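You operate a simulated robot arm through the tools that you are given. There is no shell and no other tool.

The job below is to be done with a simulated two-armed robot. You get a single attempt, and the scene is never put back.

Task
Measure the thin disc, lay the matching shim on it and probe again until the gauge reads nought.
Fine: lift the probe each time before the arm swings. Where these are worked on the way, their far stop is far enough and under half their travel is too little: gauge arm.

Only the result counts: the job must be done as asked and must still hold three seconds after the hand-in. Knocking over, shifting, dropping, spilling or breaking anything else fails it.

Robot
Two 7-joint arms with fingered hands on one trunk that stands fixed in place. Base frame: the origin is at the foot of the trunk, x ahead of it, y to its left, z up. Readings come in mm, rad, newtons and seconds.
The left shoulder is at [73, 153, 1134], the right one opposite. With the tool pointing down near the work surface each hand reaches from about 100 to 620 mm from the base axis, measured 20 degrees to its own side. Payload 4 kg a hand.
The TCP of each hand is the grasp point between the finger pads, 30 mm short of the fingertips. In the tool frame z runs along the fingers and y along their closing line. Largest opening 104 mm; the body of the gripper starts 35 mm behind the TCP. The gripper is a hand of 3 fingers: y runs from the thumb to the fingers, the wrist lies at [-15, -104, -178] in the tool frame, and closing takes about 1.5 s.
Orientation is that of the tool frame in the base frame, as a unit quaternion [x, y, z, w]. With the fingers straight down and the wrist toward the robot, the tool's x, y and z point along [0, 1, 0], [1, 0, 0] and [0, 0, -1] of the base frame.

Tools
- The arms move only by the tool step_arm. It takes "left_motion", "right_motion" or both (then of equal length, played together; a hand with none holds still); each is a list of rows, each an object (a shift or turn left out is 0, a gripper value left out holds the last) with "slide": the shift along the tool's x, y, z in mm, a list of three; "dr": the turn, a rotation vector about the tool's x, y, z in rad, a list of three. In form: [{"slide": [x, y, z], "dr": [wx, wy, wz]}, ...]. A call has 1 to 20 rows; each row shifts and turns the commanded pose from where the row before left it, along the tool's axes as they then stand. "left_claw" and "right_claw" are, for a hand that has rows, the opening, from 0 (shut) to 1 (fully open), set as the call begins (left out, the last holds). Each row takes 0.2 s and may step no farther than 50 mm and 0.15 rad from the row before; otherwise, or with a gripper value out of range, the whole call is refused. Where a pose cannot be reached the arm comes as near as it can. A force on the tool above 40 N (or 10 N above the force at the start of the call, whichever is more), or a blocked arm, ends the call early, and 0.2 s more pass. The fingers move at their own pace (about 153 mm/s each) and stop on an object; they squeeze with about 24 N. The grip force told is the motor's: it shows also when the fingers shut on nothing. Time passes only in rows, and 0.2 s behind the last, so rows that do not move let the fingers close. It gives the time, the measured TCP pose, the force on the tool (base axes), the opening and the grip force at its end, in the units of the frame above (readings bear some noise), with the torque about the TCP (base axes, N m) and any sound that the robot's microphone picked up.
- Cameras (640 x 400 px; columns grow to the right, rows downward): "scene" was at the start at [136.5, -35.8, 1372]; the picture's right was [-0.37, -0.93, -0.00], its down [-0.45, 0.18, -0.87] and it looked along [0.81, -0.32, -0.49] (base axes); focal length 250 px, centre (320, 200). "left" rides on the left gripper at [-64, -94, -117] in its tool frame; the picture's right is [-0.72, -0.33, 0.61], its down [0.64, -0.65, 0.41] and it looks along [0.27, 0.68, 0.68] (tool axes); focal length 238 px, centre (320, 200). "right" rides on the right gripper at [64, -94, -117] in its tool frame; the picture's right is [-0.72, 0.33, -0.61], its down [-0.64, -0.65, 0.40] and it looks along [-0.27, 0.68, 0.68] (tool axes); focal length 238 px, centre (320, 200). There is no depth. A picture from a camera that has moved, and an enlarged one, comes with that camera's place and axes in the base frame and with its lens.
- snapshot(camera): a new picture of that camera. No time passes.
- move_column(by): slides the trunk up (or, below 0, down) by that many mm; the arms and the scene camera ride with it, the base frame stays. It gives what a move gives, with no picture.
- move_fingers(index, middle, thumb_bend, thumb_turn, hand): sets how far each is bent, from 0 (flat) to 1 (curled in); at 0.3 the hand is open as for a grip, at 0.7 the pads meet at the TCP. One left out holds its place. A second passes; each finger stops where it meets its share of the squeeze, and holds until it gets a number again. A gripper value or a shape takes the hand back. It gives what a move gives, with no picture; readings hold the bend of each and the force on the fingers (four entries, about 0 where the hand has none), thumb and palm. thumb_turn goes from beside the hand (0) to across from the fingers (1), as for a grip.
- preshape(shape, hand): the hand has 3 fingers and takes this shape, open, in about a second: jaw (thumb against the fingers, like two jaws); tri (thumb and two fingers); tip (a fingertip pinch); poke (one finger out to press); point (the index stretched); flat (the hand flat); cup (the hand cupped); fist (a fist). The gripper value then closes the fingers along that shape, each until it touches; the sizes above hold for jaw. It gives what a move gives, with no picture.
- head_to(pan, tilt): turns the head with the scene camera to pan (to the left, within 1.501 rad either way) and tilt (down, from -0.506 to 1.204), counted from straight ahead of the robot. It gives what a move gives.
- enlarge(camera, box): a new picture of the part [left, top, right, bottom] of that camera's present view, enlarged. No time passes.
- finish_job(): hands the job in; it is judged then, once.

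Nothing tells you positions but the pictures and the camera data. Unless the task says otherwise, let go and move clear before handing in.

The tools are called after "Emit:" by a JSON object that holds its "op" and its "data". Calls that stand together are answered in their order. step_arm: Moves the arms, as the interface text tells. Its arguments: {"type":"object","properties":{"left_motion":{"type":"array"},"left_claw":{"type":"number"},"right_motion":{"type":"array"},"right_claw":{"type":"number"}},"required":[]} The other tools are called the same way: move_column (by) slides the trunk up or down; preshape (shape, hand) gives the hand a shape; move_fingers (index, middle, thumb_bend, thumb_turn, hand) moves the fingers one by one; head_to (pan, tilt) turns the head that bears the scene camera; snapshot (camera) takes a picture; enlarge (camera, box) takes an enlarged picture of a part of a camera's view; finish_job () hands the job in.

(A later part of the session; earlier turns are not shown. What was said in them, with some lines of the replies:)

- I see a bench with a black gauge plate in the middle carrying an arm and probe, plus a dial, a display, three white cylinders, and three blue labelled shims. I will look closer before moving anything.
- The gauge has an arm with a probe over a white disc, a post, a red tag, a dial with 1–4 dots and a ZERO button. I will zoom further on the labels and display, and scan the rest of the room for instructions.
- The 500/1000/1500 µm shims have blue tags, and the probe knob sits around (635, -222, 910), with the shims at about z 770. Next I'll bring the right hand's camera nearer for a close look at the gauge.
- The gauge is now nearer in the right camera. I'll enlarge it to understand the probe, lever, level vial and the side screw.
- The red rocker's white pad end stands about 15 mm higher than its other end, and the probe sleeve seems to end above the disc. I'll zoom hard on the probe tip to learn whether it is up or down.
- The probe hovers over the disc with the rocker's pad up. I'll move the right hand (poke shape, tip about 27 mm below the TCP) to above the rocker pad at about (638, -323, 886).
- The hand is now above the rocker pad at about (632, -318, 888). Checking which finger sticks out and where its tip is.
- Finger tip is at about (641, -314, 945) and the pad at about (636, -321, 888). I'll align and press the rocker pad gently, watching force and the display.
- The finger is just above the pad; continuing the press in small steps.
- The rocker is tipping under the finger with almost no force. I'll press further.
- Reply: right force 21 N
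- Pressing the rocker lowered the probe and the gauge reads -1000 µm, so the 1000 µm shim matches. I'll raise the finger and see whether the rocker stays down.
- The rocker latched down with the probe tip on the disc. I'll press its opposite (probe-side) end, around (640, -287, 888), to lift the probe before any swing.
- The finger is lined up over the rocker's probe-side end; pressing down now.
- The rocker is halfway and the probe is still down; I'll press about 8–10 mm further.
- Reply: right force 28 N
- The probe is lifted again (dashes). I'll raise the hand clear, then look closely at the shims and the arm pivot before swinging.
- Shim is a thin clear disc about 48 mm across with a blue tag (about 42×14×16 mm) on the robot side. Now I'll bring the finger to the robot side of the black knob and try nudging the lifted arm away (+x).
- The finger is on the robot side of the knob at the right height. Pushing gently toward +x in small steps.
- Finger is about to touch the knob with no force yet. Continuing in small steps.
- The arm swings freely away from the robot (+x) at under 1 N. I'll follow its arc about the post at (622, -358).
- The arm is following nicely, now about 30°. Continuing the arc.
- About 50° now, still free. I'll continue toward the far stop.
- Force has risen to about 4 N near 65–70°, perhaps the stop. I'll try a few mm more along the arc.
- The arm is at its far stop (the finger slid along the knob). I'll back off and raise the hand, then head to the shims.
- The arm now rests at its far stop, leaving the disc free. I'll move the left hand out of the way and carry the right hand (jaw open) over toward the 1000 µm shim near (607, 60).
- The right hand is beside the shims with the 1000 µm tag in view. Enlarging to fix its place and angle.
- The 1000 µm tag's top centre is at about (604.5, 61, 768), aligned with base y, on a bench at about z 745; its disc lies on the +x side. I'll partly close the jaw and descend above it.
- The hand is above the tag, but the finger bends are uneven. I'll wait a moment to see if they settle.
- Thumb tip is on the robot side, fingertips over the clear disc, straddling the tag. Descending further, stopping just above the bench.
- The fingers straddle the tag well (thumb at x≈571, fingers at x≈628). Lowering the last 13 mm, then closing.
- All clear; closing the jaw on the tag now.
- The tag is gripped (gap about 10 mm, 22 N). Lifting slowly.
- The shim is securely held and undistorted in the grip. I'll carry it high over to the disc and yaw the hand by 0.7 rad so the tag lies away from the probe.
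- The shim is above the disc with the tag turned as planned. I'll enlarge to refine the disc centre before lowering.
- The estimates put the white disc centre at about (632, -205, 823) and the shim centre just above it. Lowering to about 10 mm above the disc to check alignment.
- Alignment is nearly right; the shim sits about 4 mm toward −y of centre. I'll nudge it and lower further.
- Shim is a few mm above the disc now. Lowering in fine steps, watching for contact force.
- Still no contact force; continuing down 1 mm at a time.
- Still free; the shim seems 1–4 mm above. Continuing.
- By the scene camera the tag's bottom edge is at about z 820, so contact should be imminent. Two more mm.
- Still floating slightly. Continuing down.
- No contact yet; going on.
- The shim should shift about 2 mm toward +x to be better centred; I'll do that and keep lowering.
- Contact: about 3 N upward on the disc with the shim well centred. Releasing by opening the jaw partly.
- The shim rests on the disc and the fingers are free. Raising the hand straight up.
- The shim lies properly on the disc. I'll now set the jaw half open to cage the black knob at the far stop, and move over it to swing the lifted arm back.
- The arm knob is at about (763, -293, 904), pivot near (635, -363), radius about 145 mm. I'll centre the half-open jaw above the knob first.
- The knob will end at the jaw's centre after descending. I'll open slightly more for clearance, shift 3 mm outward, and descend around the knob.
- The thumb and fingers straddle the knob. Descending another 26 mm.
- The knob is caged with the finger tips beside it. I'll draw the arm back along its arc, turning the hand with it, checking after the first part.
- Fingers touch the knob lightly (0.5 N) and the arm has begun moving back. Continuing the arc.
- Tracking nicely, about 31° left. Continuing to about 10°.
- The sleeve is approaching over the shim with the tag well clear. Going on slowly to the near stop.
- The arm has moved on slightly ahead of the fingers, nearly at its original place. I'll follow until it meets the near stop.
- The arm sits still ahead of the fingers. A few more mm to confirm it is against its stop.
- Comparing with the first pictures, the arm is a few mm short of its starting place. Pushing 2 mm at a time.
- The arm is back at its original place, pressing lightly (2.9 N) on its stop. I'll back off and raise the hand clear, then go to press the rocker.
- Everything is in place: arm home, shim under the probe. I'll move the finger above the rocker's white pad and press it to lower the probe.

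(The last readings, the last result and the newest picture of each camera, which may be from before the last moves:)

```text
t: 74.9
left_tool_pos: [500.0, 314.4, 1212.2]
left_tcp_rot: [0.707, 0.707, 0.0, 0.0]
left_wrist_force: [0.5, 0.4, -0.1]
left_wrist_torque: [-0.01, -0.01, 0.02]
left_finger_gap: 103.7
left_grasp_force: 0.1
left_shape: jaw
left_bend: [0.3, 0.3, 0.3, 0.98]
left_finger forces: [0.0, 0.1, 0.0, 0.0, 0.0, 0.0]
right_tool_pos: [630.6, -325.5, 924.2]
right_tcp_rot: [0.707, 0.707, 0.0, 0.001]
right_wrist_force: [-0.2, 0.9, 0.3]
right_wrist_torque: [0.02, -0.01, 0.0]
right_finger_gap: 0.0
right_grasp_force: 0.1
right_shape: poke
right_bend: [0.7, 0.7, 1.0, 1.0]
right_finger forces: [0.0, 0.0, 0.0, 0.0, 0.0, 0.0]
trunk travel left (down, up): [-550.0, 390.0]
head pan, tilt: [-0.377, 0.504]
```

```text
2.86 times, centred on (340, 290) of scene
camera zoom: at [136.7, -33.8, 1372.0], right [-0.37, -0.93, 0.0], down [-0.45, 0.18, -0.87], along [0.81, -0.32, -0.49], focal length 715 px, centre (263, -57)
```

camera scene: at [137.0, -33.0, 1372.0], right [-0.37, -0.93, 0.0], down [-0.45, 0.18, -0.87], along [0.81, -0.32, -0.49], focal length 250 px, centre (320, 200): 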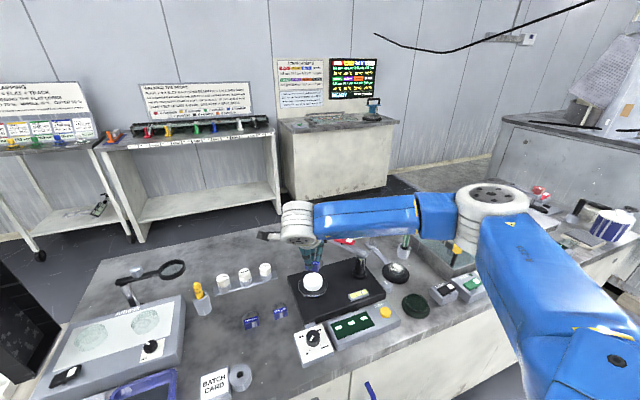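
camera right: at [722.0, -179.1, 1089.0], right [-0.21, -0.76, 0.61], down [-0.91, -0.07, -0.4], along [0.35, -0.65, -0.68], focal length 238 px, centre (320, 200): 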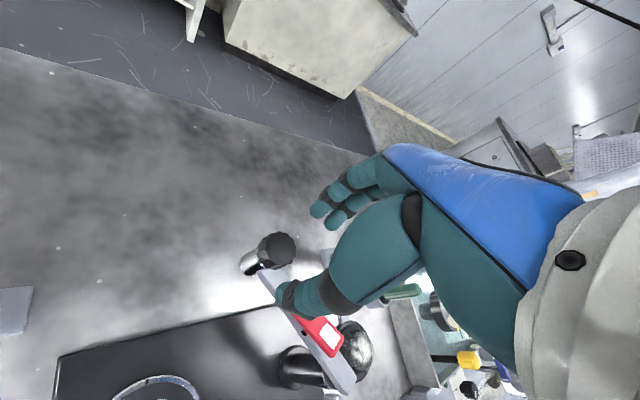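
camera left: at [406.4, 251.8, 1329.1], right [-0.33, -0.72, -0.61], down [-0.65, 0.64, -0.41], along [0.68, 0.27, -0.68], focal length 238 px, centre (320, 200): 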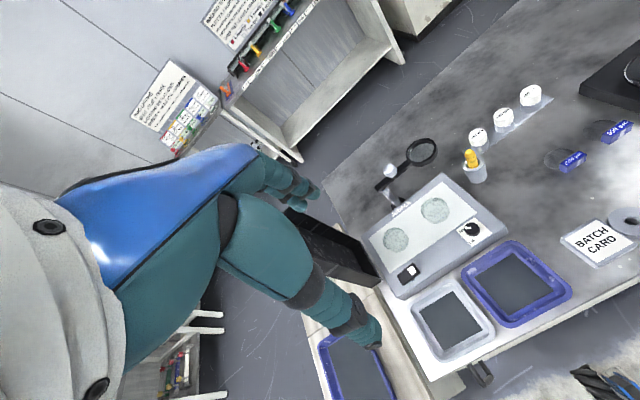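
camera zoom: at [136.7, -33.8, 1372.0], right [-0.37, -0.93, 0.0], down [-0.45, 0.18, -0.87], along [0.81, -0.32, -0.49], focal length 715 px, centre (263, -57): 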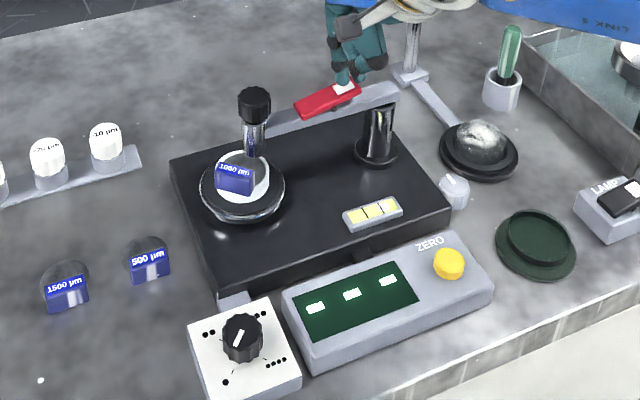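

The finger is just above the white pad again. Pressing it down as before.

Emit:
{"op": "step_arm", "data": {"right_motion": [{"slide": [0, 0, 4]}, {"slide": [0, 0, 3]}, {"slide": [0, 0, 3]}, {"slide": [0, 0, 2]}, {"slide": [0, 0, 2]}, {"slide": [0, 0, 2]}, {"slide": [0, 0, 2]}, {"slide": [0, 0, 0]}]}}

Emit:
{"op": "enlarge", "data": {"camera": "scene", "box": [280, 220, 400, 360]}}

```text
t: 76.7
left_tool_pos: [499.4, 315.3, 1212.1]
left_tcp_rot: [0.707, 0.707, 0.001, 0.001]
left_wrist_force: [0.2, 0.1, -1.0]
left_wrist_torque: [0.0, 0.0, -0.01]
left_finger_gap: 103.7
left_grasp_force: 0.1
left_shape: jaw
left_bend: [0.3, 0.3, 0.3, 0.98]
left_finger forces: [0.0, 0.0, 0.0, 0.1, 0.1, 0.1]
right_tool_pos: [629.9, -325.2, 906.7]
right_tcp_rot: [0.707, 0.707, 0.001, 0.002]
right_wrist_force: [0.5, -2.3, 5.8]
right_wrist_torque: [0.05, -0.03, -0.02]
right_finger_gap: 0.0
right_grasp_force: 0.1
right_shape: poke
right_bend: [0.7, 0.7, 1.0, 1.0]
right_finger forces: [6.2, 0.1, 0.0, 0.0, 0.1, 0.1]
trunk travel left (down, up): [-550.0, 390.0]
head pan, tilt: [-0.377, 0.504]
```

```text
2.86 times, centred on (340, 290) of scene
camera zoom: at [135.7, -33.8, 1372.2], right [-0.37, -0.93, 0.0], down [-0.45, 0.18, -0.87], along [0.81, -0.32, -0.48], focal length 715 px, centre (263, -57)
```

zoom: 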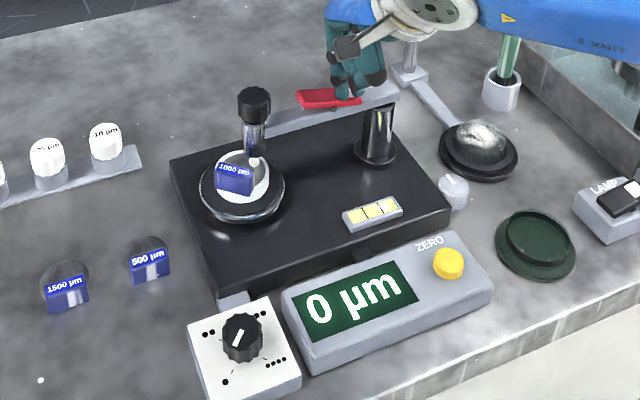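

The gauge reads 0 µm. I'll make sure the rocker is fully down, then release and move clear.

Emit:
{"op": "step_arm", "data": {"right_motion": [{"slide": [0, 0, 1]}, {"slide": [0, 0, 0]}, {"slide": [0, 0, -10]}, {"slide": [0, 0, -25]}, {"slide": [0, 0, -45]}, {"slide": [0, -40, -45]}, {"slide": [0, -40, -20]}, {"slide": [-20, -30, 0]}, {"slide": [0, 0, 0]}]}}

Emit:
{"op": "enlarge", "data": {"camera": "scene", "box": [280, 220, 400, 360]}}

Emit:
{"op": "snapshot", "data": {"camera": "scene"}}

Emit:
{"op": "enlarge", "data": {"camera": "scene", "box": [290, 240, 340, 300]}}

```text
refused: row 6 steps farther than a row can; nothing moved
```

```text
2.86 times, centred on (340, 290) of scene
camera zoom: at [135.7, -33.8, 1372.2], right [-0.37, -0.93, 0.0], down [-0.45, 0.18, -0.87], along [0.81, -0.32, -0.48], focal length 715 px, centre (263, -57)
```

zoom: 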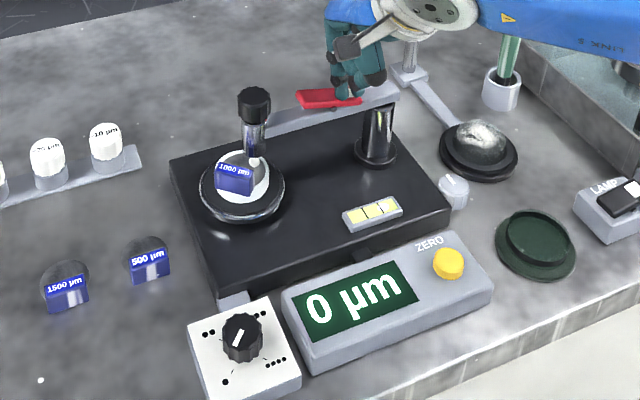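

```text
taken
camera scene: at [135.7, -33.8, 1372.2], right [-0.37, -0.93, 0.0], down [-0.45, 0.18, -0.87], along [0.81, -0.32, -0.48], focal length 250 px, centre (320, 200)
```

scene: 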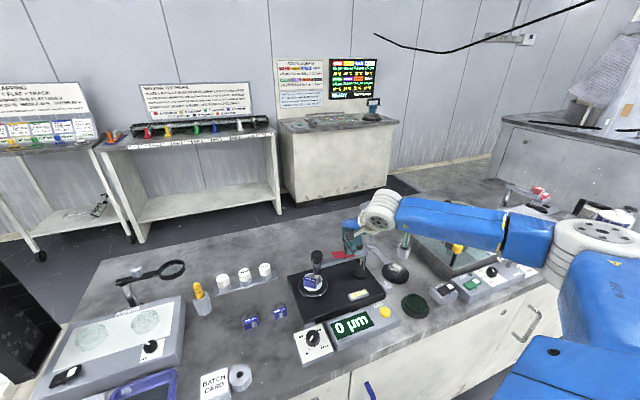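

```text
6.67 times, centred on (315, 270) of scene
camera zoom: at [135.7, -33.8, 1372.2], right [-0.37, -0.93, 0.0], down [-0.45, 0.18, -0.87], along [0.81, -0.32, -0.48], focal length 1667 px, centre (353, -267)
```

zoom: 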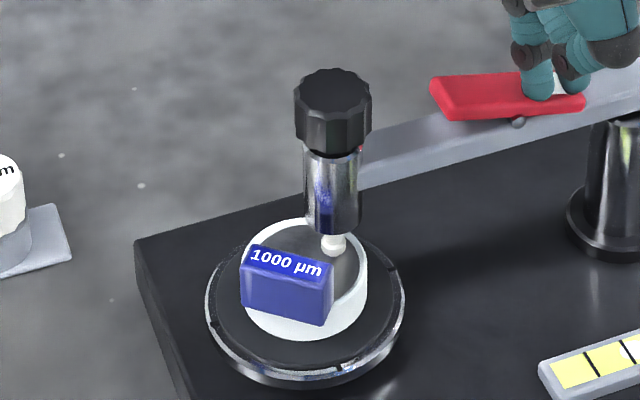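

That retreat was refused for too long a step, and nothing moved. The display still reads 0 µm with the probe tip on the shim; I'll retreat with smaller steps.

Emit:
{"op": "step_arm", "data": {"right_motion": [{"slide": [0, 0, 1]}, {"slide": [0, 0, 0]}, {"slide": [0, 0, -8]}, {"slide": [0, 0, -25]}, {"slide": [0, 0, -40]}, {"slide": [0, -10, -40]}, {"slide": [0, -40, -20]}, {"slide": [-20, -30, 0]}, {"slide": [-20, -30, 0]}, {"slide": [0, 0, 0]}]}}

Emit:
{"op": "snapshot", "data": {"camera": "scene"}}

Emit:
{"op": "enlarge", "data": {"camera": "scene", "box": [280, 220, 400, 360]}}

```text
t: 78.9
left_tool_pos: [500.7, 316.6, 1211.9]
left_tcp_rot: [0.707, 0.707, 0.0, 0.0]
left_wrist_force: [0.2, -0.1, 0.3]
left_wrist_torque: [0.02, -0.01, -0.01]
left_finger_gap: 103.7
left_grasp_force: 0.1
left_shape: jaw
left_bend: [0.3, 0.3, 0.3, 0.98]
left_finger forces: [0.0, 0.0, 0.0, 0.0, 0.1, 0.0]
right_tool_pos: [518.9, -363.6, 1038.4]
right_tcp_rot: [0.707, 0.707, 0.0, 0.0]
right_wrist_force: [0.1, -0.4, -0.1]
right_wrist_torque: [0.02, 0.01, 0.04]
right_finger_gap: 0.0
right_grasp_force: 0.1
right_shape: poke
right_bend: [0.7, 0.7, 1.0, 1.0]
right_finger forces: [0.1, 0.1, 0.0, 0.1, 0.0, 0.1]
trunk travel left (down, up): [-550.0, 390.0]
head pan, tilt: [-0.377, 0.504]
```

```text
taken
camera scene: at [136.7, -33.4, 1372.0], right [-0.37, -0.93, 0.0], down [-0.45, 0.18, -0.87], along [0.81, -0.32, -0.49], focal length 250 px, centre (320, 200)
```

scene: 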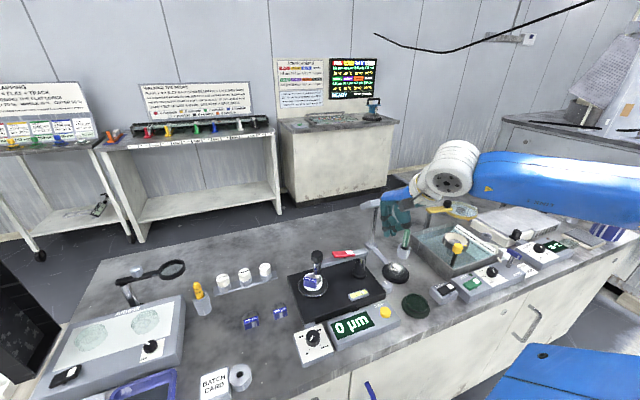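

```text
2.86 times, centred on (340, 290) of scene
camera zoom: at [136.7, -33.4, 1372.0], right [-0.37, -0.93, 0.0], down [-0.45, 0.18, -0.87], along [0.81, -0.32, -0.49], focal length 715 px, centre (263, -57)
```

zoom: 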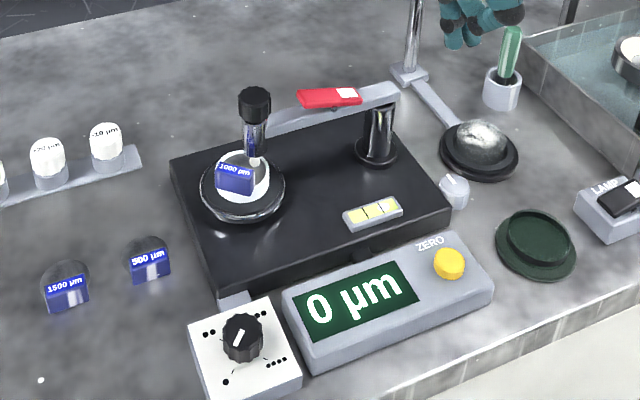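

The rocker stays latched, the probe rests on the 1000 µm shim, the display holds at 0 µm, and the hand is clear. Nothing else looks disturbed, so I'm handing in the job.

Emit:
{"op": "finish_job", "data": {}}

```text
The job is handed in.
```

The thin disc read −1000 µm on the gauge. I laid the 1000 µm shim on it, and the second probe read 0 µm. The display still showed 0 µm after the hand had moved clear, just before I handed the job in.

- **Probe and arm:** I lifted the probe before each swing. The arm went out to its far stop and back to its starting place.
- **Shim:** the 1000 µm shim sits close to centred on the disc, with its blue tag clear of the probe.
- **Not touched:** I did not use the ZERO button, the dotted dial or the levelling screw. The bubble in the plate's level sits off centre, as it did from the start; I took the 0 µm reading as it stands.
- **Surroundings:** nothing else on the bench looked shifted in the final pictures.
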